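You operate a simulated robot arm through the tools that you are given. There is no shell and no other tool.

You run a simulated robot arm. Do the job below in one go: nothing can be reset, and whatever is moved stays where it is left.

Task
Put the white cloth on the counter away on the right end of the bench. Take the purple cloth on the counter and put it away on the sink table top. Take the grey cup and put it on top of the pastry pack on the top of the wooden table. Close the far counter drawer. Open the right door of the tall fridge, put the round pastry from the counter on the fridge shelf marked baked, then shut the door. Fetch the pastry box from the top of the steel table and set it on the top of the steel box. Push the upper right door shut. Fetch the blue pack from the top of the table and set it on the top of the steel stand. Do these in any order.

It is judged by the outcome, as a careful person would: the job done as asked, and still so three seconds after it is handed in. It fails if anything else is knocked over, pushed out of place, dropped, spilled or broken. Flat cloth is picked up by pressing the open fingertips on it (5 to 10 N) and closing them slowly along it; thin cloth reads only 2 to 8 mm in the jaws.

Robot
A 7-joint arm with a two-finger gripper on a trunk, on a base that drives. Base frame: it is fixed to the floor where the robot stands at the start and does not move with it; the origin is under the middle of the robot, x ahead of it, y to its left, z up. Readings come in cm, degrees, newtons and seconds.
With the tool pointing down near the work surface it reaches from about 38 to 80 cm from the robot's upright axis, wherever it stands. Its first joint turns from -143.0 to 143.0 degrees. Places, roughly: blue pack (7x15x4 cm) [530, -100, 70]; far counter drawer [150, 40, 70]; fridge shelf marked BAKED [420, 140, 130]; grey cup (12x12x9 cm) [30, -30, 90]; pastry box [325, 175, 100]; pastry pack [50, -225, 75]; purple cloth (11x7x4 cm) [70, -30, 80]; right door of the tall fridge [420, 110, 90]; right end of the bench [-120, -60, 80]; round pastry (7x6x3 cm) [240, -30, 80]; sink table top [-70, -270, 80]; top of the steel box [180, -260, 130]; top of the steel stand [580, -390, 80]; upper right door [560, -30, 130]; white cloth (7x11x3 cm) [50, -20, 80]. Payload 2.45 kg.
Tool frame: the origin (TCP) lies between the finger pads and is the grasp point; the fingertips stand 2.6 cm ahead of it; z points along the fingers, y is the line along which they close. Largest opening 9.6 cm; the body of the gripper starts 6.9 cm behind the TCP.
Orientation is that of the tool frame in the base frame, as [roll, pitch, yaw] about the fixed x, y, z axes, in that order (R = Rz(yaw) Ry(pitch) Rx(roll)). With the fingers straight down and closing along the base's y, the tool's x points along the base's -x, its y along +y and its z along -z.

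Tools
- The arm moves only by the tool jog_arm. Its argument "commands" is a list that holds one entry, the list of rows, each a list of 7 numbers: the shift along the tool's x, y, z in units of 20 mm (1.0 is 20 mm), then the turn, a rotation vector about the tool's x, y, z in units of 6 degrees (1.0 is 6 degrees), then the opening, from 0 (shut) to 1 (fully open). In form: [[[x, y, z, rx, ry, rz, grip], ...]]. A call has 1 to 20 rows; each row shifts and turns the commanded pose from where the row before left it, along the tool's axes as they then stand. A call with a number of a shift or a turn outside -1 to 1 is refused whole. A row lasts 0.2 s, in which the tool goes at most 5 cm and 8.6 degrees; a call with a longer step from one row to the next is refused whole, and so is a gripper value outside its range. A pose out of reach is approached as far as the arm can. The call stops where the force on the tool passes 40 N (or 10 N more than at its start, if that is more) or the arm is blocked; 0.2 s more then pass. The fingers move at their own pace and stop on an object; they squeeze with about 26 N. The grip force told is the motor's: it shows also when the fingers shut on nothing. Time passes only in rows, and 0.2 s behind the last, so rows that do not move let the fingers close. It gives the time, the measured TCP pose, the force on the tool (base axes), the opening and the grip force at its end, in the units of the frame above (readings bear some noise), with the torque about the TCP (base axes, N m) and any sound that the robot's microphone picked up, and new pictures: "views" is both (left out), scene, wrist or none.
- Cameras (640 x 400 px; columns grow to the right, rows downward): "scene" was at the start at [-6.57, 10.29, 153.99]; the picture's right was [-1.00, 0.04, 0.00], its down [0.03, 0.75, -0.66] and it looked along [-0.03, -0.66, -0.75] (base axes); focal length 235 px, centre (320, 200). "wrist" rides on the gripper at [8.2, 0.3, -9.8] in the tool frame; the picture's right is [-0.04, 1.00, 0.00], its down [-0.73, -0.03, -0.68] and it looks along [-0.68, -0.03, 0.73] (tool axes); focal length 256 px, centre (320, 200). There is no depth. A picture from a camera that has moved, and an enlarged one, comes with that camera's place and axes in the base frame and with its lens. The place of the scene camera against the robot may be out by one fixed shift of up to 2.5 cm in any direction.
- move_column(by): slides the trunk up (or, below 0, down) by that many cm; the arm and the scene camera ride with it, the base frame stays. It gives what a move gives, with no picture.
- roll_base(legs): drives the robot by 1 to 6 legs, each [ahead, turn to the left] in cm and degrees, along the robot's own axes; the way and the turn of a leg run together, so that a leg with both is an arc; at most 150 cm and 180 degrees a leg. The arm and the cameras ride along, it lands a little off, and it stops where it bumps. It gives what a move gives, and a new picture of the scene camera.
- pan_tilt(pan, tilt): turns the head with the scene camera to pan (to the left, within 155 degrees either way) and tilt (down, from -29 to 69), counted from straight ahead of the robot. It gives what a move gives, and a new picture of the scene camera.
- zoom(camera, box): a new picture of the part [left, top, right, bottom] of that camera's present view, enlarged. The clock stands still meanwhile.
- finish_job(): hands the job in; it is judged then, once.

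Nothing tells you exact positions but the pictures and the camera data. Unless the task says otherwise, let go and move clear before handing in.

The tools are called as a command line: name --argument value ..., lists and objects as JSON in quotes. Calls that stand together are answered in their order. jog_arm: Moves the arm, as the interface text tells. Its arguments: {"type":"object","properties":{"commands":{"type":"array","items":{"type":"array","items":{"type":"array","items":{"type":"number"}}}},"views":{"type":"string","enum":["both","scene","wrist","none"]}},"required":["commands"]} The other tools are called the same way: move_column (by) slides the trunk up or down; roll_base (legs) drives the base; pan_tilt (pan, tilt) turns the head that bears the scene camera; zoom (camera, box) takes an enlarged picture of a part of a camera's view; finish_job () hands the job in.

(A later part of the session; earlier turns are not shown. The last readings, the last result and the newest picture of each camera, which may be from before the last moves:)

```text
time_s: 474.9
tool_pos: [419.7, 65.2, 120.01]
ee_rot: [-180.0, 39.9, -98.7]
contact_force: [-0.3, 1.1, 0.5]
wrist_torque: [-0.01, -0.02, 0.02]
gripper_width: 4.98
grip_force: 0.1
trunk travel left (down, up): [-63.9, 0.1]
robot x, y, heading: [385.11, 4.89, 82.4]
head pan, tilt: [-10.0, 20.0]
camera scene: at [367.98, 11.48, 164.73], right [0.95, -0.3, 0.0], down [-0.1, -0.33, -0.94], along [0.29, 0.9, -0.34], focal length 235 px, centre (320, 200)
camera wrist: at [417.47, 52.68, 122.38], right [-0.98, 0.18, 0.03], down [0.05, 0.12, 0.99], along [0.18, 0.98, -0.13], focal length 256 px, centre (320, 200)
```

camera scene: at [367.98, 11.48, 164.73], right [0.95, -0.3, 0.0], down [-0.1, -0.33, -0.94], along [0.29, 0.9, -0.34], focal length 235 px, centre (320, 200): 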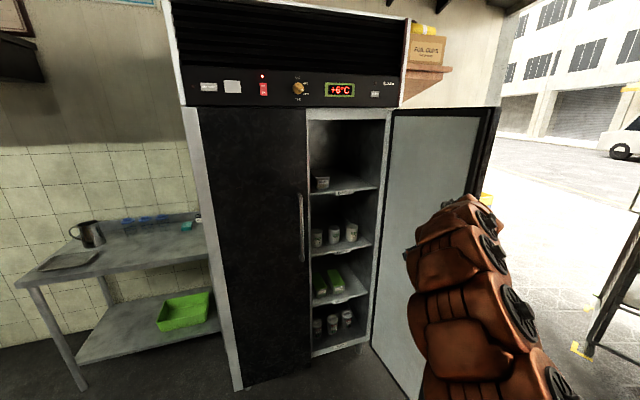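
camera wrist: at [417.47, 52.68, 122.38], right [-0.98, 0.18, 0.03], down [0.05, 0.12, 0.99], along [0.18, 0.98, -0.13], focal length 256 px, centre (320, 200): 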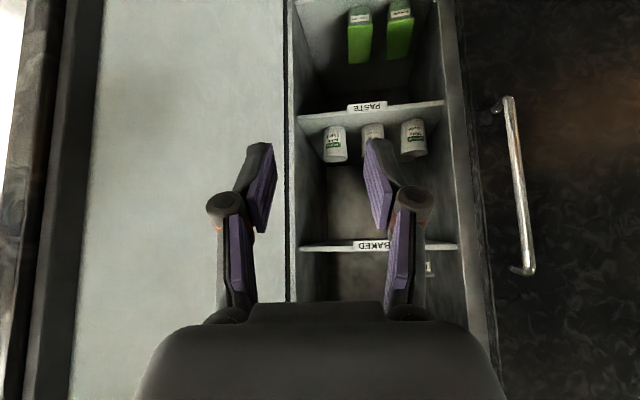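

jog_arm --commands '[[[0.766, 0, -0.643, 0, 0, 0, 0.8], [0.766, 0, -0.643, 0, 0, 0, 0.8], [0.766, 0, -0.643, 0, 0, 0, 0.8], [0.766, 0, -0.643, 0, 0, 0, 0.8], [0.766, 0, -0.643, 0, 0, 0, 0.8], [0.766, 0, -0.643, 0, 0, 0, 0.8], [0.766, 0, -0.643, 0, 0, 0, 0.8], [0, 0, 0, 0, 0, 0, 0.8]]]' --views "none"

roll_base --legs '[[0, 122], [88, 0], [0, -24]]'

jog_arm --commands '[[[0, 0, 0, 0, 0, 0, 0.9], [0, 0, 0, 0, 0, 0, 1]]]' --views "wrist"

```text
time_s: 476.7
tool_pos: [417.5, 51.23, 120.0]
ee_rot: [-180.0, 39.9, -98.5]
contact_force: [-0.3, -0.4, 0.7]
wrist_torque: [0.02, -0.01, -0.01]
gripper_width: 7.68
grip_force: 0.1
trunk travel left (down, up): [-63.9, 0.1]
robot x, y, heading: [385.09, 5.12, 82.1]
head pan, tilt: [-10.0, 20.0]
```

```text
time_s: 487.7
tool_pos: [256.04, -12.35, 120.16]
ee_rot: [180.0, 40.1, 2.9]
contact_force: [-0.4, 0.4, 1.0]
wrist_torque: [-0.04, -0.03, -0.01]
gripper_width: 7.67
grip_force: 0.1
trunk travel left (down, up): [-63.9, 0.1]
robot x, y, heading: [307.69, -34.51, -176.2]
head pan, tilt: [-10.0, 20.0]
camera scene: at [303.21, -51.7, 164.73], right [0.11, 0.99, 0.0], down [0.34, -0.04, -0.94], along [-0.93, 0.1, -0.34], focal length 235 px, centre (320, 200)
```

scene: 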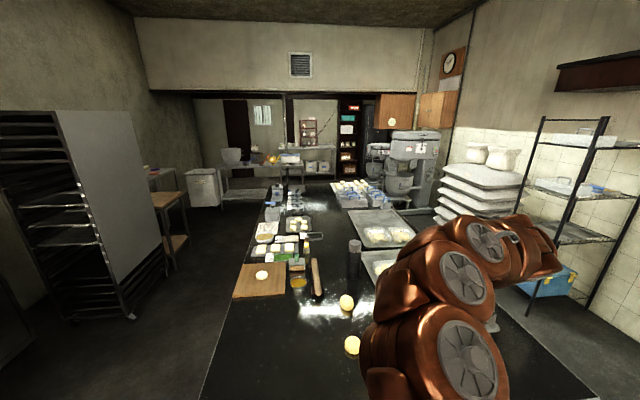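

```text
time_s: 488.3
tool_pos: [256.05, -12.34, 120.09]
ee_rot: [-180.0, 40.0, 2.9]
contact_force: [0.5, -0.2, 0.2]
wrist_torque: [-0.02, -0.01, 0.01]
gripper_width: 9.58
grip_force: 0.1
trunk travel left (down, up): [-63.9, 0.1]
robot x, y, heading: [307.18, -35.24, -176.3]
head pan, tilt: [-10.0, 20.0]
camera wrist: at [268.65, -12.01, 122.44], right [0.02, -1.0, 0.03], down [-0.13, 0.02, 0.99], along [-0.99, -0.02, -0.13], focal length 256 px, centre (320, 200)
```

wrist: 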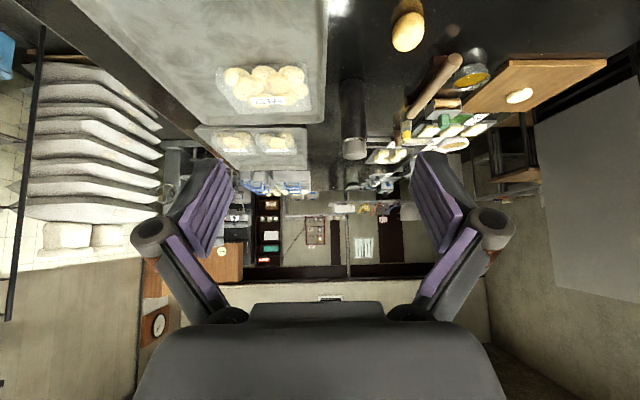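

jog_arm --commands '[[[0.585, 0.986, 0.697, 0, 0, 0, 1], [0.585, 0.986, 0.697, 0, 0, 0, 1], [0.585, 0.986, 0.697, 0, 0, 0, 1], [0.585, 0.986, 0.697, 0, 0, 0, 1], [0.585, 0.986, 0.697, 0, 0, 0, 1], [0.585, 0.986, 0.697, 0, 0, 0, 1], [0.585, 0.986, 0.697, 0, 0, 0, 1], [0.585, 0.986, 0.697, 0, 0, 0, 1], [0.585, 0.986, 0.697, 0, 0, 0, 1], [0.585, 0.986, 0.697, 0, 0, 0, 1], [0.585, 0.986, 0.697, 0, 0, 0, 1], [0, 0, 0, 0, 0, 0, 1]]]' --views "wrist"

```text
time_s: 490.9
tool_pos: [256.73, -26.68, 106.88]
ee_rot: [-179.9, 40.0, 2.9]
contact_force: [-0.3, -0.8, 0.0]
wrist_torque: [0.0, 0.03, -0.01]
gripper_width: 9.61
grip_force: 0.0
out of reach, approached as far as the arm can: row 8, 9, 10, 11
trunk travel left (down, up): [-63.9, 0.1]
robot x, y, heading: [307.36, -34.86, -176.0]
head pan, tilt: [-10.0, 20.0]
camera wrist: at [269.45, -26.45, 109.22], right [0.02, -1.0, 0.03], down [-0.13, 0.02, 0.99], along [-0.99, -0.02, -0.13], focal length 256 px, centre (320, 200)
```

wrist: 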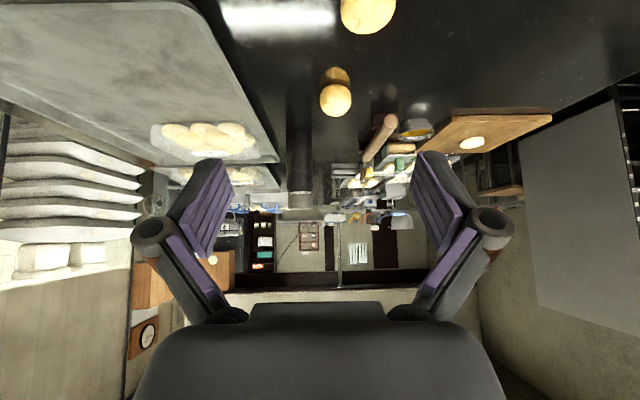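

jog_arm --commands '[[[-0.766, 0.45, 0.643, 0, 0, 0, 1], [-0.766, 0.45, 0.643, 0, 0, 0, 1], [-0.766, 0.45, 0.643, 0, 0, 0, 1], [-0.766, 0.45, 0.643, 0, 0, 0, 1], [-0.766, 0.45, 0.643, 0, 0, 0, 1], [-0.766, 0.45, 0.643, 0, 0, 0, 1], [0, 0.3, 0, 0, 0, 0, 1], [0.6, 0, 0.715, 0, 0, 0, 1], [0.6, 0, 0.715, 0, 0, 0, 1], [0.6, 0, 0.715, 0, 0, 0, 1], [0.6, 0, 0.715, 0, 0, 0, 1], [0, 0, 0, 0, 0, 0, 1]]]' --views "wrist"

```text
time_s: 493.5
tool_pos: [245.2, -33.25, 99.32]
ee_rot: [180.0, 40.0, 2.9]
contact_force: [-0.5, 0.2, 0.2]
wrist_torque: [0.0, 0.01, -0.01]
gripper_width: 9.59
grip_force: 0.0
trunk travel left (down, up): [-63.9, 0.1]
robot x, y, heading: [307.43, -34.64, -176.0]
head pan, tilt: [-10.0, 20.0]
camera wrist: at [257.82, -32.93, 101.65], right [0.02, -1.0, 0.03], down [-0.13, 0.02, 0.99], along [-0.99, -0.02, -0.13], focal length 256 px, centre (320, 200)
```

wrist: 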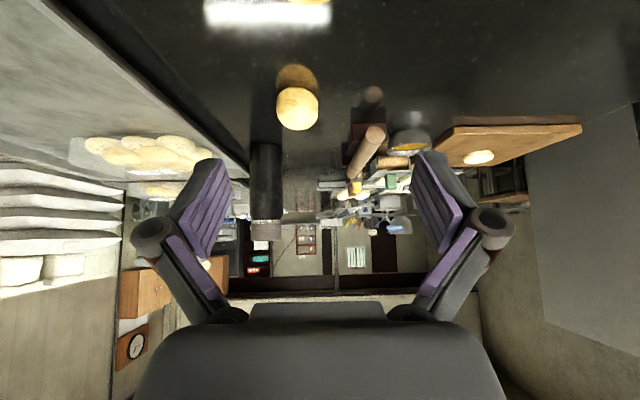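

jog_arm --commands '[[[0.857, 0, 0.353, 0, 0, 0, 1], [0.857, 0, 0.353, 0, 0, 0, 1], [0.857, 0, 0.353, 0, 0, 0, 1], [0.857, 0, 0.353, 0, 0, 0, 1], [0.857, 0, 0.353, 0, 0, 0, 1], [0.857, 0, 0.353, 0, 0, 0, 1], [0, 0, 0, 0, 0, 0, 1]]]' --views "wrist"

```text
time_s: 495.1
tool_pos: [250.33, -32.98, 89.51]
ee_rot: [180.0, 40.0, 2.8]
contact_force: [1.3, -0.4, -0.1]
wrist_torque: [0.01, -0.01, 0.01]
gripper_width: 9.6
grip_force: 0.2
trunk travel left (down, up): [-63.9, 0.1]
robot x, y, heading: [307.55, -34.83, -175.9]
head pan, tilt: [-10.0, 20.0]
camera wrist: at [263.01, -32.65, 91.84], right [0.02, -1.0, 0.03], down [-0.13, 0.02, 0.99], along [-0.99, -0.02, -0.13], focal length 256 px, centre (320, 200)
```

wrist: 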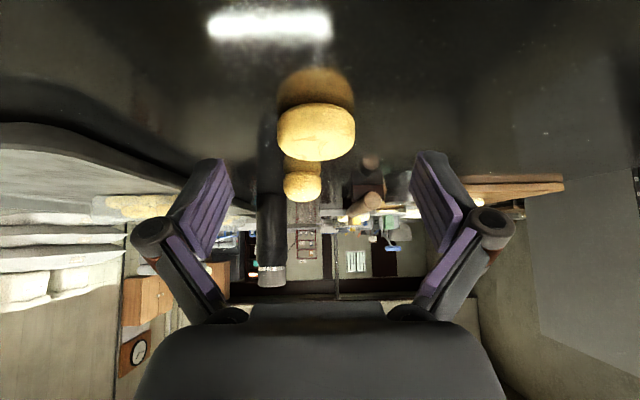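

jog_arm --commands '[[[0.43, 0, 0.51, 0, 0, 0, 1], [0.43, 0, 0.51, 0, 0, 0, 1], [0.43, 0, 0.51, 0, 0, 0, 1], [-0.59, 0, 0.496, 0, 0, 0, 1], [-0.59, 0, 0.496, 0, 0, 0, 1], [-0.59, 0, 0.496, 0, 0, 0, 1], [-0.59, 0, 0.496, 0, 0, 0, 1], [-0.59, 0, 0.496, 0, 0, 0, 1], [0, 0, 0, 0, 0, 0, 1]]]' --views "both"

```text
time_s: 497.1
tool_pos: [242.62, -33.31, 85.71]
ee_rot: [-179.8, 40.0, 3.0]
contact_force: [0.6, 0.6, 0.7]
wrist_torque: [-0.01, -0.02, 0.0]
gripper_width: 9.58
grip_force: 0.1
trunk travel left (down, up): [-63.9, 0.1]
robot x, y, heading: [307.32, -34.68, -176.2]
head pan, tilt: [-10.0, 20.0]
camera scene: at [303.21, -51.7, 164.73], right [0.11, 0.99, 0.0], down [0.34, -0.04, -0.94], along [-0.93, 0.1, -0.34], focal length 235 px, centre (320, 200)
camera wrist: at [255.26, -33.02, 88.04], right [0.02, -1.0, 0.03], down [-0.13, 0.02, 0.99], along [-0.99, -0.02, -0.13], focal length 256 px, centre (320, 200)
```

scene: 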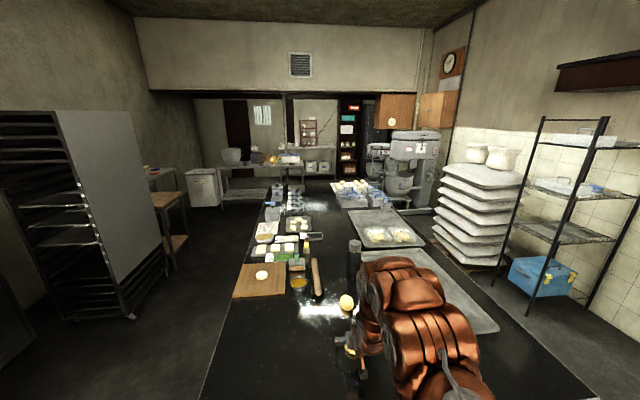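
wrist: 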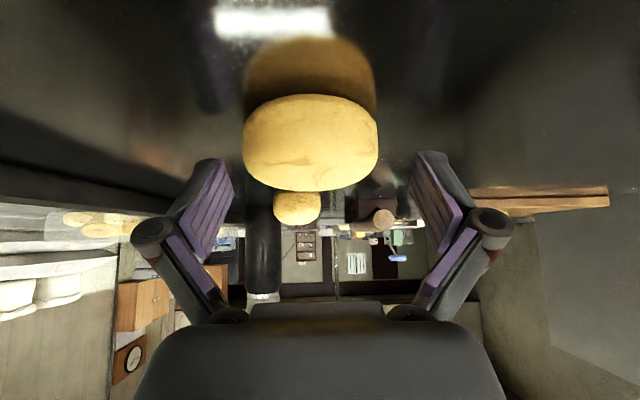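

jog_arm --commands '[[[0, -0.22, 0, 0, 0, 0, 1], [0, 0, 0, 0, 0, 0, 0.9], [0, 0, 0, 0, 0, 0, 0.8], [0, 0, 0, 0, 0, 0, 0.7], [0, 0, 0, 0, 0, 0, 0.6], [0, 0, 0, 0, 0, 0, 0.5], [0, 0, 0, 0, 0, 0, 0.5]]]' --views "wrist"

```text
time_s: 498.7
tool_pos: [242.57, -32.97, 85.73]
ee_rot: [180.0, 40.0, 2.9]
contact_force: [1.4, 0.0, 3.3]
wrist_torque: [0.05, -0.07, 0.01]
gripper_width: 5.59
grip_force: 25.7
trunk travel left (down, up): [-63.9, 0.1]
robot x, y, heading: [307.47, -34.58, -176.1]
head pan, tilt: [-10.0, 20.0]
camera wrist: at [255.25, -32.58, 88.03], right [0.02, -1.0, 0.03], down [-0.13, 0.02, 0.99], along [-0.99, -0.02, -0.13], focal length 256 px, centre (320, 200)
```

wrist: 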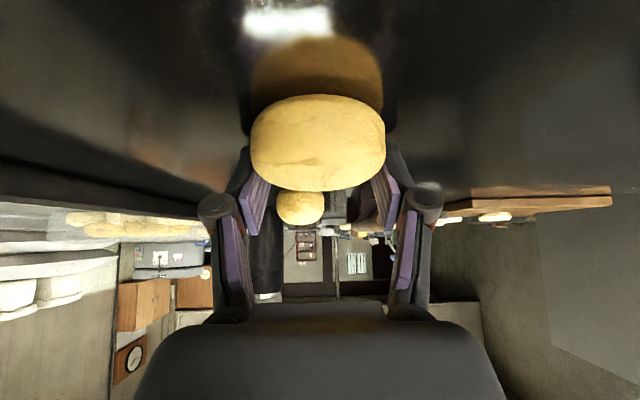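

Gripped at 5.6 cm. I'll lift and check.

jog_arm --commands '[[[-0.2, 0, -0.24, 0, 0, 0, 0.3], [-0.4, 0, -0.48, 0, 0, 0, 0.1], [-0.6, 0, -0.715, 0, 0, 0, 0], [-0.6, 0, -0.715, 0, 0, 0, 0], [-0.6, 0, -0.715, 0, 0, 0, 0], [-0.6, 0, -0.715, 0, 0, 0, 0], [-0.6, 0, -0.715, 0, 0, 0, 0], [-0.6, 0, -0.715, 0, 0, 0, 0], [-0.6, 0, -0.715, 0, 0, 0, 0], [-0.6, 0, -0.715, 0, 0, 0, 0], [-0.6, 0, -0.715, 0, 0, 0, 0], [-0.6, 0, -0.715, 0, 0, 0, 0], [-0.6, 0, -0.715, 0, 0, 0, 0], [-0.6, 0, -0.715, 0, 0, 0, 0], [-0.6, 0, -0.715, 0, 0, 0, 0], [-0.6, 0, -0.715, 0, 0, 0, 0], [-0.6, 0, -0.715, 0, 0, 0, 0], [-0.6, 0, -0.715, 0, 0, 0, 0], [0, 0, 0, 0, 0, 0, 0]]]' --views "both"

```text
time_s: 502.7
tool_pos: [242.71, -32.89, 117.17]
ee_rot: [179.9, 39.9, 3.0]
contact_force: [0.2, -0.2, -1.6]
wrist_torque: [0.04, -0.04, -0.02]
gripper_width: 5.55
grip_force: 26.0
trunk travel left (down, up): [-63.9, 0.1]
robot x, y, heading: [307.38, -34.7, -176.0]
head pan, tilt: [-10.0, 20.0]
camera scene: at [303.22, -51.7, 164.73], right [0.11, 0.99, 0.0], down [0.34, -0.04, -0.94], along [-0.93, 0.1, -0.34], focal length 235 px, centre (320, 200)
camera wrist: at [255.4, -32.64, 119.58], right [0.02, -1.0, 0.03], down [-0.13, 0.02, 0.99], along [-0.99, -0.02, -0.13], focal length 256 px, centre (320, 200)
```

scene: 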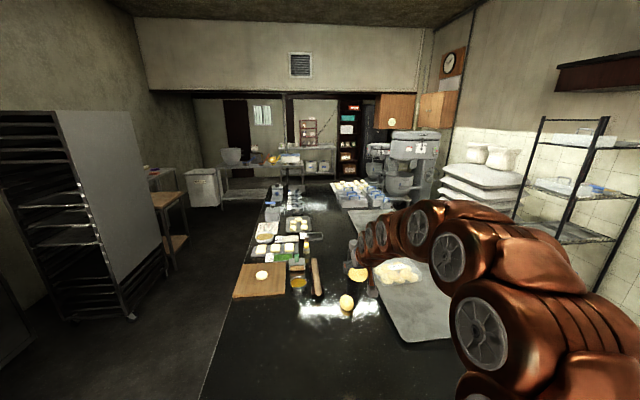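
wrist: 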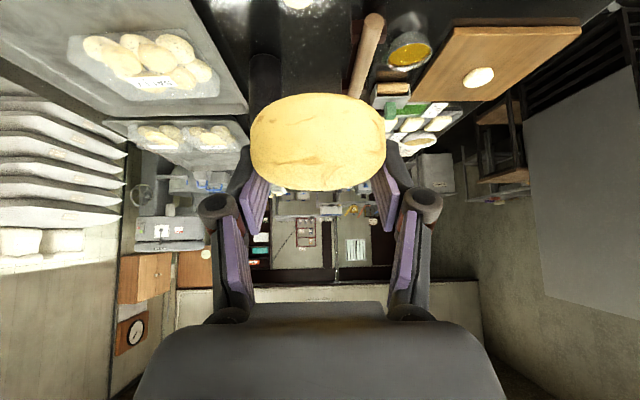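

jog_arm --commands '[[[-0.6, 0, -0.715, 0, 0, 0, 0], [-0.6, 0, -0.715, 0, 0, 0, 0], [-0.6, 0, -0.715, 0, 0, 0, 0], [-0.6, 0, -0.715, 0, 0, 0, 0], [-0.6, 0, -0.715, 0, 0, 0, 0], [-0.6, 0, -0.715, 0, 0, 0, 0], [-0.6, 0, -0.715, 0, 0, 0, 0], [-0.6, 0, -0.715, 0, 0, 0, 0], [-0.6, 0, -0.715, 0, 0, 0, 0], [0, 0, 0, 0, 0, 0, 0]]]' --views "wrist"

roll_base --legs '[[0, -165.6], [83, 0], [0, 60]]'

```text
time_s: 504.9
tool_pos: [242.73, -32.86, 134.13]
ee_rot: [-180.0, 40.0, 2.9]
contact_force: [-0.6, 0.5, -1.3]
wrist_torque: [-0.03, 0.03, -0.01]
gripper_width: 5.55
grip_force: 25.9
trunk travel left (down, up): [-63.9, 0.1]
robot x, y, heading: [307.15, -35.26, -176.2]
head pan, tilt: [-10.0, 20.0]
camera wrist: at [255.44, -32.63, 136.4], right [0.02, -1.0, 0.03], down [-0.13, 0.02, 0.99], along [-0.99, -0.02, -0.13], focal length 256 px, centre (320, 200)
```

wrist: 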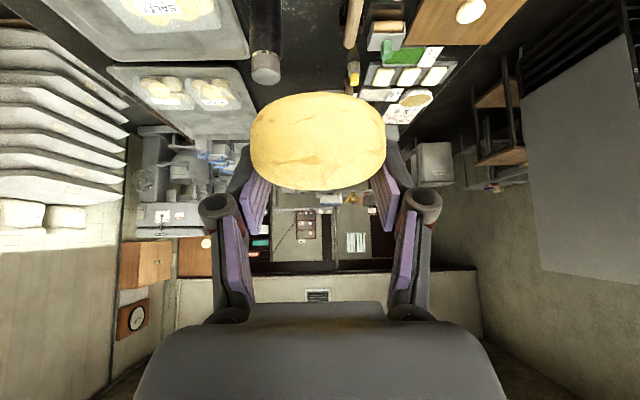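

```text
time_s: 519.0
tool_pos: [412.48, 47.3, 134.02]
ee_rot: [-180.0, 39.9, -106.6]
contact_force: [-0.5, 0.0, -1.0]
wrist_torque: [0.0, -0.01, 0.0]
gripper_width: 5.52
grip_force: 26.1
trunk travel left (down, up): [-63.9, 0.1]
robot x, y, heading: [389.09, -13.2, 74.3]
head pan, tilt: [-10.0, 20.0]
camera scene: at [373.0, -4.72, 164.73], right [0.9, -0.43, 0.0], down [-0.15, -0.31, -0.94], along [0.41, 0.85, -0.34], focal length 235 px, centre (320, 200)
```

scene: 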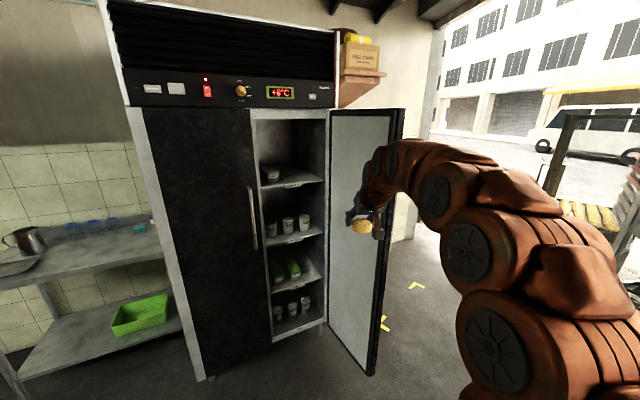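

roll_base --legs '[[0, 5.7], [45, 0]]'

jog_arm --commands '[[[0, 0, 0, 0, 0, 0, 0], [0, 0, 0, 0, 0, 0, 0]]]' --views "wrist"

```text
time_s: 522.2
tool_pos: [414.62, 93.27, 133.93]
ee_rot: [179.9, 39.9, -101.2]
contact_force: [0.8, -0.1, -1.2]
wrist_torque: [0.05, 0.0, 0.02]
gripper_width: 5.49
grip_force: 26.1
trunk travel left (down, up): [-63.9, 0.1]
robot x, y, heading: [397.03, 31.17, 79.7]
head pan, tilt: [-10.0, 20.0]
camera scene: at [380.21, 38.04, 164.73], right [0.94, -0.35, 0.0], down [-0.12, -0.32, -0.94], along [0.33, 0.88, -0.34], focal length 235 px, centre (320, 200)
```

scene: 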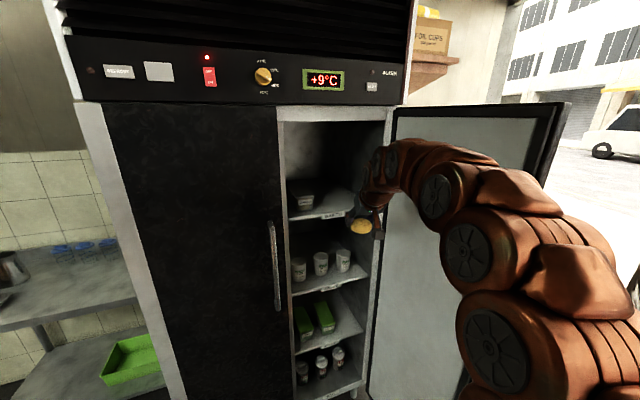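

```text
time_s: 522.8
tool_pos: [414.58, 93.33, 134.05]
ee_rot: [-179.9, 39.9, -101.1]
contact_force: [0.0, 0.3, -0.9]
wrist_torque: [0.02, 0.05, -0.03]
gripper_width: 5.49
grip_force: 26.0
trunk travel left (down, up): [-63.9, 0.1]
robot x, y, heading: [396.97, 31.07, 79.6]
head pan, tilt: [-10.0, 20.0]
camera wrist: at [411.95, 81.13, 136.38], right [-0.97, 0.22, 0.03], down [0.05, 0.12, 0.99], along [0.22, 0.97, -0.13], focal length 256 px, centre (320, 200)
```

wrist: 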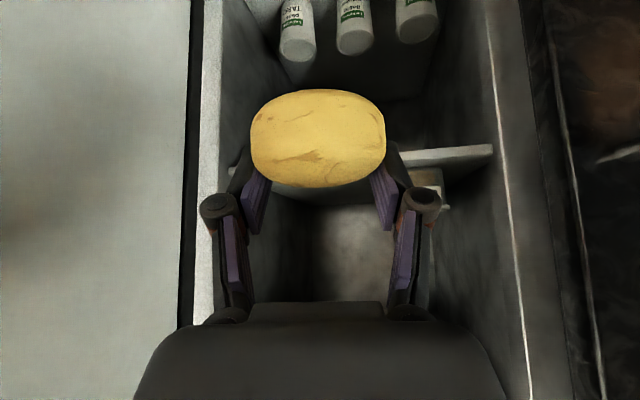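

roll_base --legs '[[32, 0]]'

jog_arm --commands '[[[0, 0, 0, 0, 0, 0, 0], [0, 0, 0, 0, 0, 0, 0]]]' --views "both"

```text
time_s: 524.9
tool_pos: [421.22, 124.8, 134.06]
ee_rot: [179.9, 40.1, -101.8]
contact_force: [0.3, -0.8, -1.1]
wrist_torque: [0.03, 0.01, 0.04]
gripper_width: 5.49
grip_force: 25.9
trunk travel left (down, up): [-63.9, 0.1]
robot x, y, heading: [403.11, 62.89, 79.0]
head pan, tilt: [-10.0, 20.0]
camera scene: at [386.19, 69.81, 164.73], right [0.93, -0.36, 0.0], down [-0.12, -0.32, -0.94], along [0.33, 0.88, -0.34], focal length 235 px, centre (320, 200)
```

scene: 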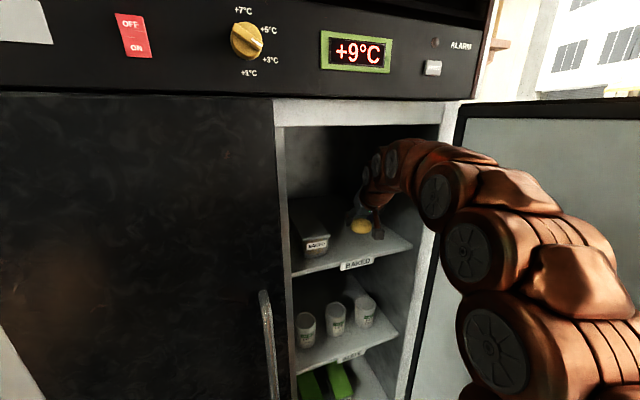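

```text
time_s: 525.5
tool_pos: [421.2, 124.76, 133.95]
ee_rot: [-179.9, 40.0, -101.7]
contact_force: [0.3, -0.1, 0.1]
wrist_torque: [0.01, 0.0, -0.01]
gripper_width: 5.48
grip_force: 26.3
trunk travel left (down, up): [-63.9, 0.1]
robot x, y, heading: [402.83, 62.57, 79.1]
head pan, tilt: [-10.0, 20.0]
camera scene: at [386.19, 69.83, 164.73], right [0.93, -0.36, 0.0], down [-0.12, -0.32, -0.94], along [0.33, 0.88, -0.34], focal length 235 px, centre (320, 200)
camera wrist: at [418.34, 112.6, 136.38], right [-0.97, 0.23, 0.03], down [0.05, 0.12, 0.99], along [0.23, 0.97, -0.13], focal length 256 px, centre (320, 200)
```

scene: 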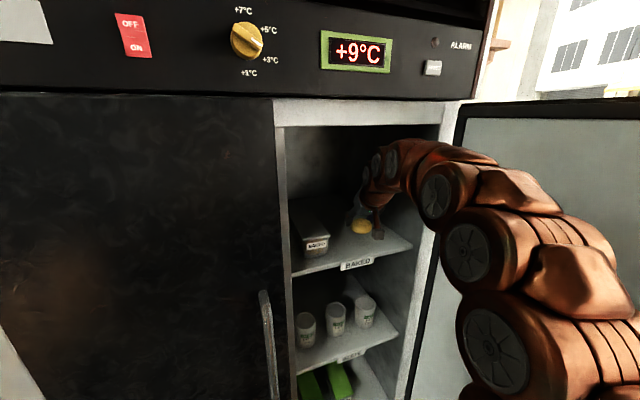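
wrist: 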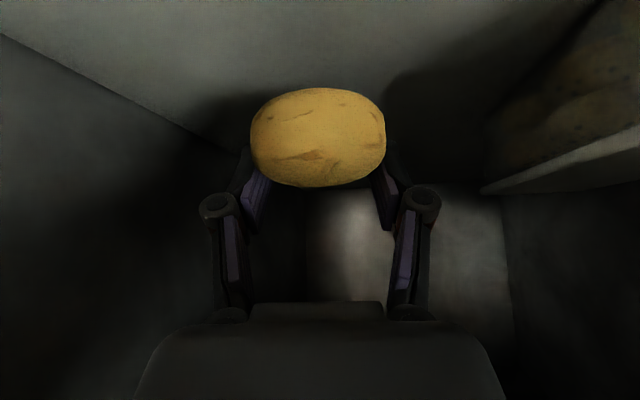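

jog_arm --commands '[[[0.193, 0, 0.23, 0, 0, 0, 0], [0.193, 0, 0.23, 0, 0, 0, 0], [0.193, 0, 0.23, 0, 0, 0, 0], [0, 0, 0, 0, 0, 0, 0]]]' --views "none"

jog_arm --commands '[[[0.1, 0, 0.115, 0, 0, 0, 0], [0.1, 0, 0.115, 0, 0, 0, 0], [0, 0, 0, 0, 0, 0, 0]]]' --views "wrist"

```text
time_s: 526.5
tool_pos: [421.13, 124.62, 132.36]
ee_rot: [-179.9, 39.9, -101.7]
contact_force: [-0.5, 0.7, -0.2]
wrist_torque: [0.03, -0.01, -0.01]
gripper_width: 5.47
grip_force: 25.1
trunk travel left (down, up): [-63.9, 0.1]
robot x, y, heading: [402.61, 62.59, 79.2]
head pan, tilt: [-10.0, 20.0]
```

```text
time_s: 527.3
tool_pos: [421.08, 124.76, 131.57]
ee_rot: [-180.0, 39.9, -101.7]
contact_force: [0.5, 0.2, -1.3]
wrist_torque: [0.01, 0.01, -0.01]
gripper_width: 5.46
grip_force: 26.7
trunk travel left (down, up): [-63.9, 0.1]
robot x, y, heading: [403.17, 62.07, 79.2]
head pan, tilt: [-10.0, 20.0]
camera wrist: at [418.3, 112.53, 134.0], right [-0.97, 0.23, 0.03], down [0.05, 0.12, 0.99], along [0.23, 0.97, -0.13], focal length 256 px, centre (320, 200)
```

wrist: 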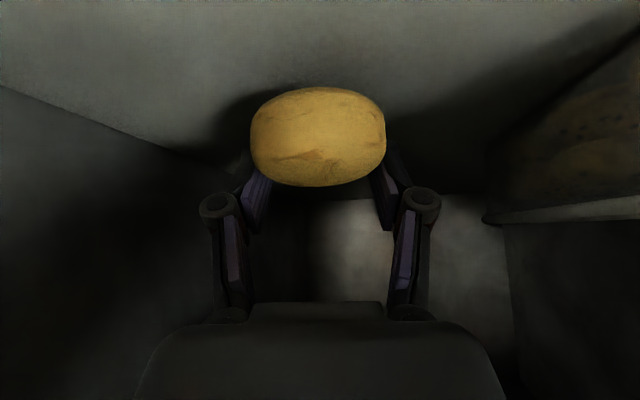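

jog_arm --commands '[[[0.1, 0, 0.115, 0, 0, 0, 0], [0.1, 0, 0.115, 0, 0, 0, 0], [0, 0, 0, 0, 0, 0, 0]]]' --views "none"

jog_arm --commands '[[[0.08, 0, 0.1, 0, 0, 0, 0], [0, 0, 0, 0, 0, 0, 0]]]' --views "none"

```text
time_s: 528.1
tool_pos: [421.05, 124.84, 131.08]
ee_rot: [180.0, 40.0, -101.7]
contact_force: [0.8, 0.1, -0.1]
wrist_torque: [0.01, 0.01, 0.05]
gripper_width: 5.46
grip_force: 26.3
trunk travel left (down, up): [-63.9, 0.1]
robot x, y, heading: [402.87, 62.92, 79.2]
head pan, tilt: [-10.0, 20.0]
```

```text
time_s: 528.7
tool_pos: [421.09, 124.8, 130.87]
ee_rot: [-179.9, 40.1, -101.7]
contact_force: [0.1, 0.0, 0.0]
wrist_torque: [-0.04, 0.05, 0.02]
gripper_width: 5.45
grip_force: 25.2
trunk travel left (down, up): [-63.9, 0.1]
robot x, y, heading: [402.86, 62.71, 79.1]
head pan, tilt: [-10.0, 20.0]
```

jog_arm --commands '[[[0.08, 0, 0.1, 0, 0, 0, 0], [0, 0, 0, 0, 0, 0, 0]]]' --views "none"

jog_arm --commands '[[[0.08, 0, 0.1, 0, 0, 0, 0], [0, 0, 0, 0, 0, 0, 0]]]' --views "wrist"

```text
time_s: 529.3
tool_pos: [421.12, 124.72, 130.55]
ee_rot: [-179.9, 40.0, -101.7]
contact_force: [-0.1, 0.4, 0.0]
wrist_torque: [0.02, -0.02, -0.03]
gripper_width: 5.45
grip_force: 26.1
trunk travel left (down, up): [-63.9, 0.1]
robot x, y, heading: [403.04, 62.33, 79.2]
head pan, tilt: [-10.0, 20.0]
```

```text
time_s: 529.9
tool_pos: [421.08, 124.75, 130.35]
ee_rot: [179.9, 40.0, -101.8]
contact_force: [0.2, -0.6, -0.5]
wrist_torque: [0.0, -0.01, -0.01]
gripper_width: 5.46
grip_force: 26.0
trunk travel left (down, up): [-63.9, 0.1]
robot x, y, heading: [403.06, 62.39, 79.2]
head pan, tilt: [-10.0, 20.0]
camera wrist: at [418.31, 112.57, 132.6], right [-0.97, 0.23, 0.03], down [0.05, 0.12, 0.99], along [0.23, 0.97, -0.13], focal length 256 px, centre (320, 200)
```

wrist: 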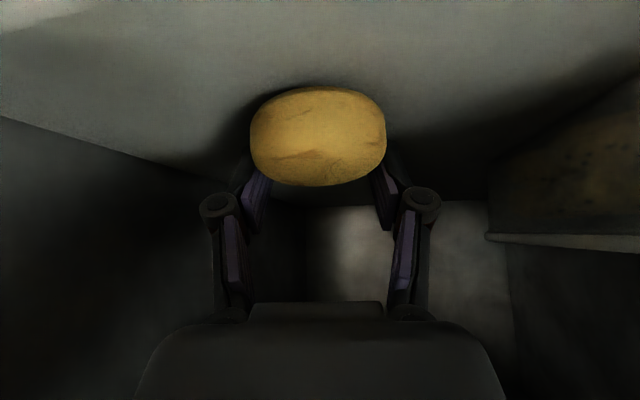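

jog_arm --commands '[[[0.1, 0, 0.115, 0, 0, 0, 0], [0, 0, 0, 0, 0, 0, 0]]]' --views "none"

jog_arm --commands '[[[0.1, 0, 0.115, 0, 0, 0, 0], [0, 0, 0, 0, 0, 0, 0]]]' --views "none"

jog_arm --commands '[[[0.1, 0, 0.115, 0, 0, 0, 0], [0, 0, 0, 0, 0, 0, 0]]]' --views "wrist"

```text
time_s: 530.5
tool_pos: [421.2, 124.68, 130.0]
ee_rot: [180.0, 40.2, -101.7]
contact_force: [-0.6, 0.5, 8.2]
wrist_torque: [-0.03, 0.25, -0.05]
gripper_width: 5.46
grip_force: 25.8
trunk travel left (down, up): [-63.9, 0.1]
robot x, y, heading: [402.91, 62.52, 79.2]
head pan, tilt: [-10.0, 20.0]
```

```text
time_s: 531.1
tool_pos: [421.12, 124.9, 129.92]
ee_rot: [-180.0, 40.2, -101.6]
contact_force: [1.6, 4.9, 23.0]
wrist_torque: [-0.16, 0.38, -0.05]
gripper_width: 5.48
grip_force: 26.0
trunk travel left (down, up): [-63.9, 0.1]
robot x, y, heading: [402.82, 62.58, 79.1]
head pan, tilt: [-10.0, 20.0]
```

```text
time_s: 531.7
tool_pos: [421.2, 124.84, 129.7]
ee_rot: [-180.0, 40.3, -101.7]
contact_force: [4.8, 11.5, 36.8]
wrist_torque: [0.06, 0.12, -0.08]
gripper_width: 5.58
grip_force: 25.2
trunk travel left (down, up): [-63.9, 0.1]
robot x, y, heading: [403.13, 62.67, 79.0]
head pan, tilt: [-10.0, 20.0]
camera wrist: at [418.36, 112.57, 131.83], right [-0.97, 0.23, 0.03], down [0.05, 0.11, 0.99], along [0.23, 0.97, -0.12], focal length 256 px, centre (320, 200)
```

wrist: 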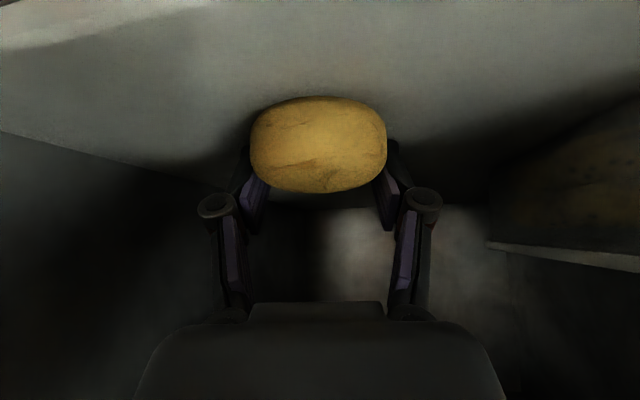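

jog_arm --commands '[[[-0.13, 0, -0.153, 0, 0, 0, 0.5], [0, 0, 0, 0, 0, 0, 0.65], [0, 0, 0, 0, 0, 0, 0.8], [0, 0, 0, 0, 0, 0, 0.95], [0, 0, 0, 0, 0, 0, 1], [0, 0, 0, 0, 0, 0, 1]]]' --views "wrist"

```text
time_s: 533.1
tool_pos: [421.16, 124.84, 129.68]
ee_rot: [180.0, 40.0, -101.7]
contact_force: [0.8, 1.0, -0.1]
wrist_torque: [0.02, -0.02, 0.04]
gripper_width: 9.61
grip_force: 0.1
trunk travel left (down, up): [-63.9, 0.1]
robot x, y, heading: [403.03, 62.7, 79.1]
head pan, tilt: [-10.0, 20.0]
camera wrist: at [418.39, 112.58, 132.05], right [-0.97, 0.23, 0.03], down [0.05, 0.12, 0.99], along [0.23, 0.97, -0.13], focal length 256 px, centre (320, 200)
```

wrist: 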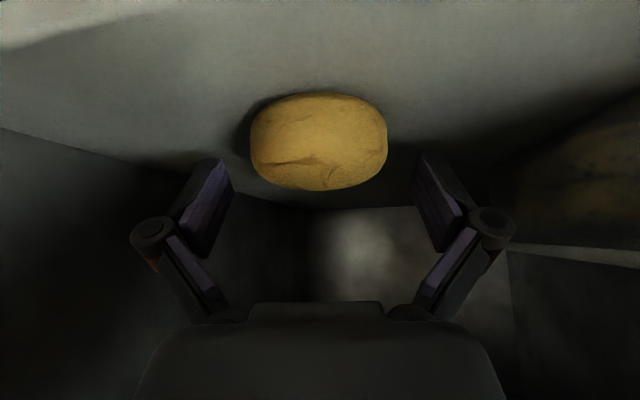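

jog_arm --commands '[[[-0.4, 0, -0.48, 0, 0, 0, 1], [-0.4, 0, -0.48, 0, 0, 0, 1], [-0.4, 0, -0.48, 0, 0, 0, 1], [0, 0, 0, 0, 0, 0, 1]]]' --views "wrist"

roll_base --legs '[[-45, 0]]'

zoom --camera "scene" --box '[200, 80, 640, 355]'

```text
time_s: 534.1
tool_pos: [421.18, 124.83, 133.66]
ee_rot: [180.0, 40.0, -101.7]
contact_force: [0.5, 0.6, -0.9]
wrist_torque: [0.0, 0.0, -0.01]
gripper_width: 9.59
grip_force: 0.0
trunk travel left (down, up): [-63.9, 0.1]
robot x, y, heading: [403.15, 62.8, 79.0]
head pan, tilt: [-10.0, 20.0]
camera wrist: at [418.37, 112.56, 135.93], right [-0.97, 0.23, 0.03], down [0.05, 0.12, 0.99], along [0.23, 0.97, -0.13], focal length 256 px, centre (320, 200)
```

wrist: 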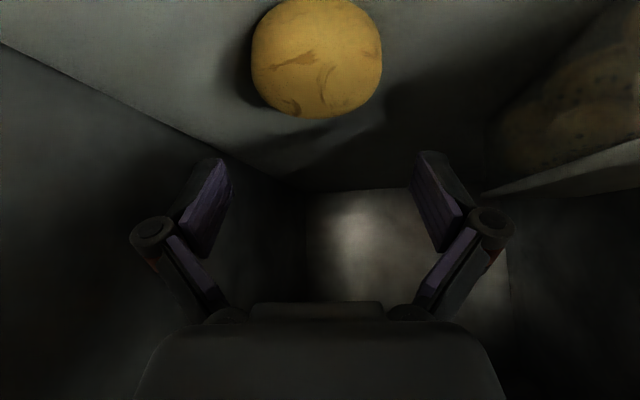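

```text
time_s: 536.9
tool_pos: [412.93, 80.2, 133.54]
ee_rot: [-179.9, 39.9, -102.1]
contact_force: [-1.2, 0.1, 0.3]
wrist_torque: [-0.03, 0.01, -0.03]
gripper_width: 9.61
grip_force: 0.1
trunk travel left (down, up): [-63.9, 0.1]
robot x, y, heading: [394.18, 18.35, 78.9]
head pan, tilt: [-10.0, 20.0]
camera scene: at [377.55, 25.48, 164.73], right [0.93, -0.36, 0.0], down [-0.12, -0.32, -0.94], along [0.34, 0.88, -0.34], focal length 235 px, centre (320, 200)
```

scene: 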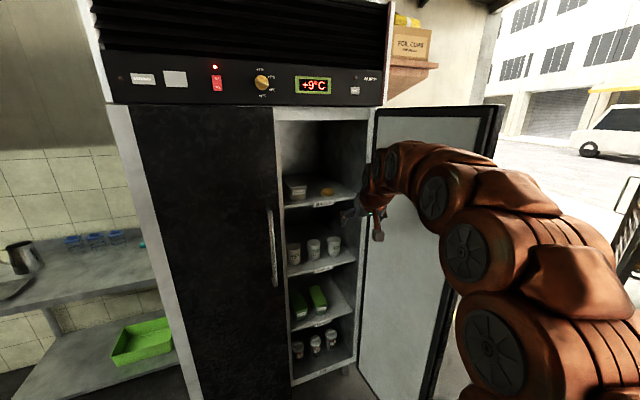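

```text
1.45 times, centred on (420, 218) of scene
camera zoom: at [377.55, 25.48, 164.73], right [0.93, -0.36, 0.0], down [-0.12, -0.32, -0.94], along [0.34, 0.88, -0.34], focal length 342 px, centre (174, 174)
```

zoom: 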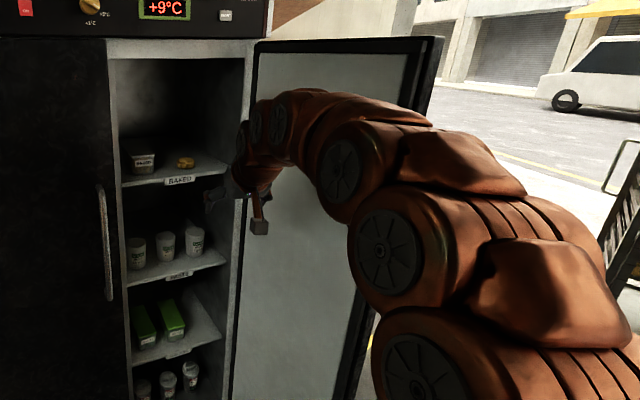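

jog_arm --commands '[[[0.766, 0, -0.643, 0, 0, 0, 0], [0.766, 0, -0.643, 0, 0, 0, 0], [0.766, 0, -0.643, 0, 0, 0, 0], [0.766, 0, -0.643, 0, 0, 0, 0], [-0.6, 0, -0.715, 0, 0, 0, 0], [-0.6, 0, -0.715, 0, 0, 0, 0], [-0.6, 0, -0.715, 0, 0, 0, 0], [-0.6, 0, -0.715, 0, 0, 0, 0], [0, 0, 0, 0, 0, 0, 0]]]' --views "none"

roll_base --legs '[[-12, 0], [0, -76]]'

```text
time_s: 538.9
tool_pos: [411.17, 72.38, 141.04]
ee_rot: [-180.0, 40.0, -102.1]
contact_force: [-0.2, -0.4, -0.7]
wrist_torque: [0.03, 0.0, 0.0]
gripper_width: 0.0
grip_force: 26.2
trunk travel left (down, up): [-63.9, 0.1]
robot x, y, heading: [394.1, 18.34, 78.7]
head pan, tilt: [-10.0, 20.0]
```

```text
time_s: 543.4
tool_pos: [448.53, 3.42, 141.26]
ee_rot: [179.9, 40.0, -178.0]
contact_force: [0.7, 0.3, -1.0]
wrist_torque: [0.0, -0.01, 0.03]
gripper_width: 0.0
grip_force: 26.3
trunk travel left (down, up): [-63.9, 0.1]
robot x, y, heading: [392.26, 6.3, 2.6]
head pan, tilt: [-10.0, 20.0]
camera scene: at [394.05, 23.27, 164.73], right [-0.13, -0.99, 0.0], down [-0.34, 0.04, -0.94], along [0.93, -0.12, -0.34], focal length 235 px, centre (320, 200)
```

scene: 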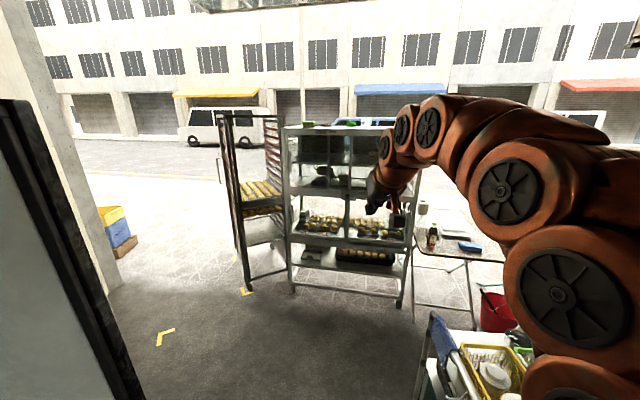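

roll_base --legs '[[0, 5], [54, 0], [0, 80]]'

pan_tilt --pan 20 --tilt 20

```text
time_s: 550.5
tool_pos: [450.69, 70.01, 141.43]
ee_rot: [-179.9, 39.9, -90.8]
contact_force: [0.4, -0.6, 0.4]
wrist_torque: [-0.03, 0.01, 0.03]
gripper_width: 0.03
grip_force: 25.6
trunk travel left (down, up): [-63.9, 0.1]
robot x, y, heading: [444.93, 13.43, 90.1]
head pan, tilt: [-10.0, 20.0]
camera scene: at [426.84, 17.67, 164.73], right [0.98, -0.17, 0.0], down [-0.06, -0.34, -0.94], along [0.16, 0.93, -0.34], focal length 235 px, centre (320, 200)
```

scene: 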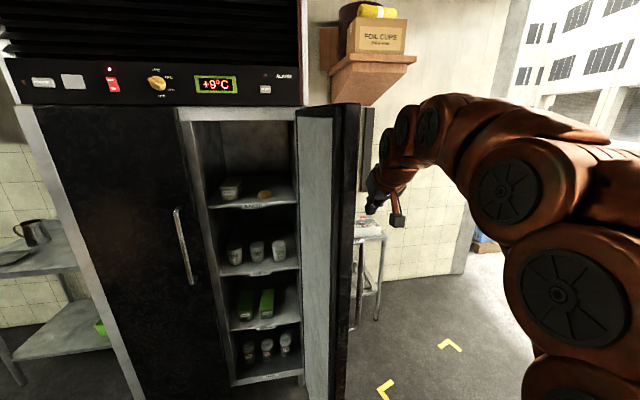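

```text
time_s: 551.4
tool_pos: [450.66, 70.08, 141.21]
ee_rot: [180.0, 40.1, -90.9]
contact_force: [0.3, 0.9, -0.1]
wrist_torque: [-0.01, 0.0, 0.0]
gripper_width: 0.0
grip_force: 26.4
trunk travel left (down, up): [-63.9, 0.1]
robot x, y, heading: [444.62, 13.5, 90.0]
head pan, tilt: [20.0, 20.0]
camera scene: at [422.05, 17.25, 164.73], right [0.94, 0.34, 0.0], down [0.12, -0.32, -0.94], along [-0.32, 0.88, -0.34], focal length 235 px, centre (320, 200)
```

scene: 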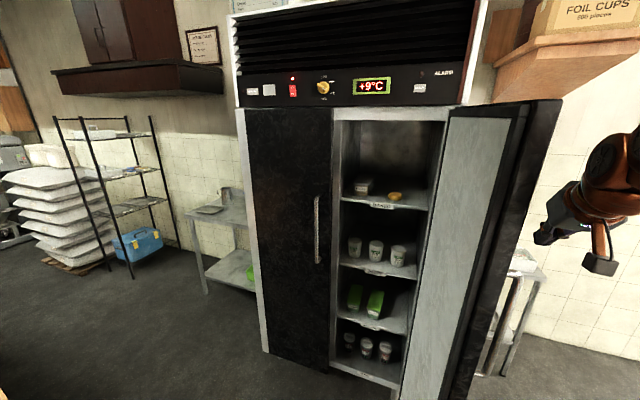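

jog_arm --commands '[[[-0.766, 0, 0.643, 0, 0, 0, 0], [-0.766, 0, 0.643, 0, 0, 0, 0], [-0.766, 0, 0.643, 0, 0, 0, 0], [-0.766, 0, 0.643, 0, 0, 0, 0], [0, 0, 0, 0, 0, 0, 0]]]' --views "none"

roll_base --legs '[[0, 10], [0, 5], [0, 5]]'

```text
time_s: 552.6
tool_pos: [450.72, 78.05, 141.11]
ee_rot: [179.9, 39.8, -90.8]
contact_force: [0.2, 0.5, 0.0]
wrist_torque: [0.0, 0.01, -0.02]
gripper_width: 0.02
grip_force: 26.2
trunk travel left (down, up): [-63.9, 0.1]
robot x, y, heading: [444.56, 13.73, 89.9]
head pan, tilt: [20.0, 20.0]
```

```text
time_s: 554.7
tool_pos: [428.16, 76.35, 141.22]
ee_rot: [-180.0, 40.1, -70.6]
contact_force: [0.2, -0.1, 0.3]
wrist_torque: [0.01, 0.0, -0.01]
gripper_width: 0.02
grip_force: 26.3
trunk travel left (down, up): [-63.9, 0.1]
robot x, y, heading: [444.91, 13.64, 110.4]
head pan, tilt: [20.0, 20.0]
camera scene: at [422.1, 9.63, 164.73], right [0.76, 0.65, 0.0], down [0.22, -0.26, -0.94], along [-0.61, 0.72, -0.34], focal length 235 px, centre (320, 200)
```

scene: 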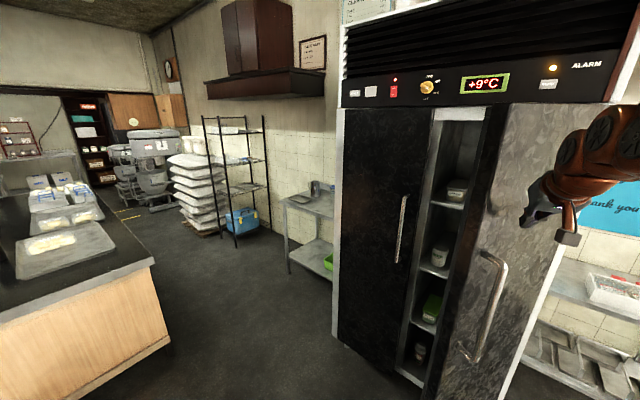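

roll_base --legs '[[12, 0]]'

```text
time_s: 556.0
tool_pos: [423.99, 87.6, 141.2]
ee_rot: [180.0, 40.0, -70.7]
contact_force: [0.2, 0.1, 0.0]
wrist_torque: [0.01, 0.01, 0.02]
gripper_width: 0.0
grip_force: 26.1
trunk travel left (down, up): [-63.9, 0.1]
robot x, y, heading: [440.84, 24.96, 110.3]
head pan, tilt: [20.0, 20.0]
camera scene: at [417.92, 20.86, 164.73], right [0.76, 0.65, 0.0], down [0.22, -0.26, -0.94], along [-0.61, 0.72, -0.34], focal length 235 px, centre (320, 200)
```

scene: 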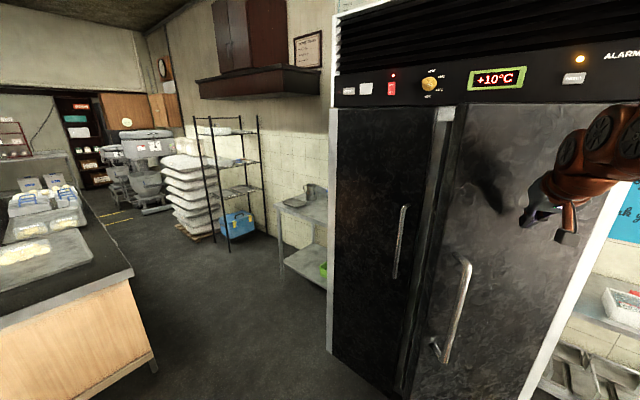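

roll_base --legs '[[8, 0], [0, 8]]'

```text
time_s: 557.6
tool_pos: [412.46, 92.18, 141.15]
ee_rot: [180.0, 40.0, -62.5]
contact_force: [-0.5, 0.3, 0.6]
wrist_torque: [0.01, 0.0, -0.02]
gripper_width: 0.0
grip_force: 25.7
trunk travel left (down, up): [-63.9, 0.1]
robot x, y, heading: [438.02, 32.4, 118.2]
head pan, tilt: [20.0, 20.0]
camera scene: at [415.88, 25.49, 164.73], right [0.66, 0.75, 0.0], down [0.26, -0.23, -0.94], along [-0.7, 0.62, -0.34], focal length 235 px, centre (320, 200)
```

scene: 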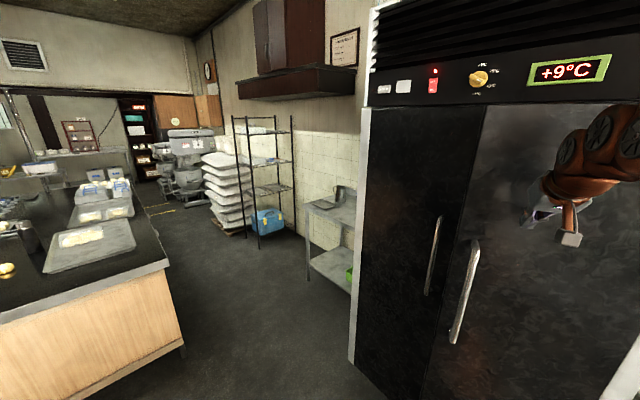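

jog_arm --commands '[[[-0.766, 0, 0.643, 0, 0, 0, 0], [-0.766, 0, 0.643, 0, 0, 0, 0], [-0.766, 0, 0.643, 0, 0, 0, 0], [-0.766, 0, 0.643, 0, 0, 0, 0], [-0.766, 0, 0.643, 0, 0, 0, 0], [-0.766, 0, 0.643, 0, 0, 0, 0], [-0.4, 0, 0.34, 0, 0, 0, 0], [0, 0, 0, 0, 0, 0, 0]]]' --views "both"

```text
time_s: 559.5
tool_pos: [406.95, 102.77, 141.26]
ee_rot: [-180.0, 40.1, -62.5]
contact_force: [-0.1, -0.9, 0.4]
wrist_torque: [0.0, 0.04, 0.01]
gripper_width: 0.0
grip_force: 26.3
out of reach, approached as far as the arm can: row 7
trunk travel left (down, up): [-63.9, 0.1]
robot x, y, heading: [437.85, 32.43, 118.4]
head pan, tilt: [20.0, 20.0]
camera scene: at [415.86, 25.5, 164.73], right [0.66, 0.75, 0.0], down [0.26, -0.23, -0.94], along [-0.7, 0.62, -0.34], focal length 235 px, centre (320, 200)
camera wrist: at [412.58, 91.51, 143.6], right [-0.9, -0.43, 0.03], down [-0.03, 0.13, 0.99], along [-0.43, 0.89, -0.13], focal length 256 px, centre (320, 200)
```

scene: 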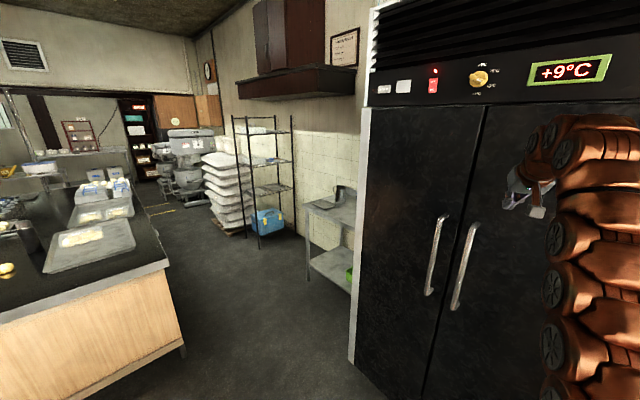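
wrist: 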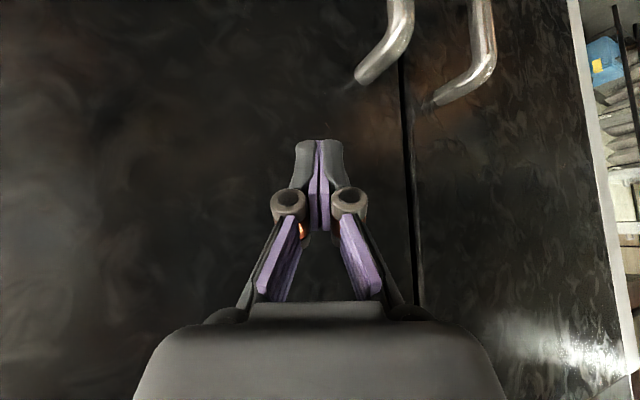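

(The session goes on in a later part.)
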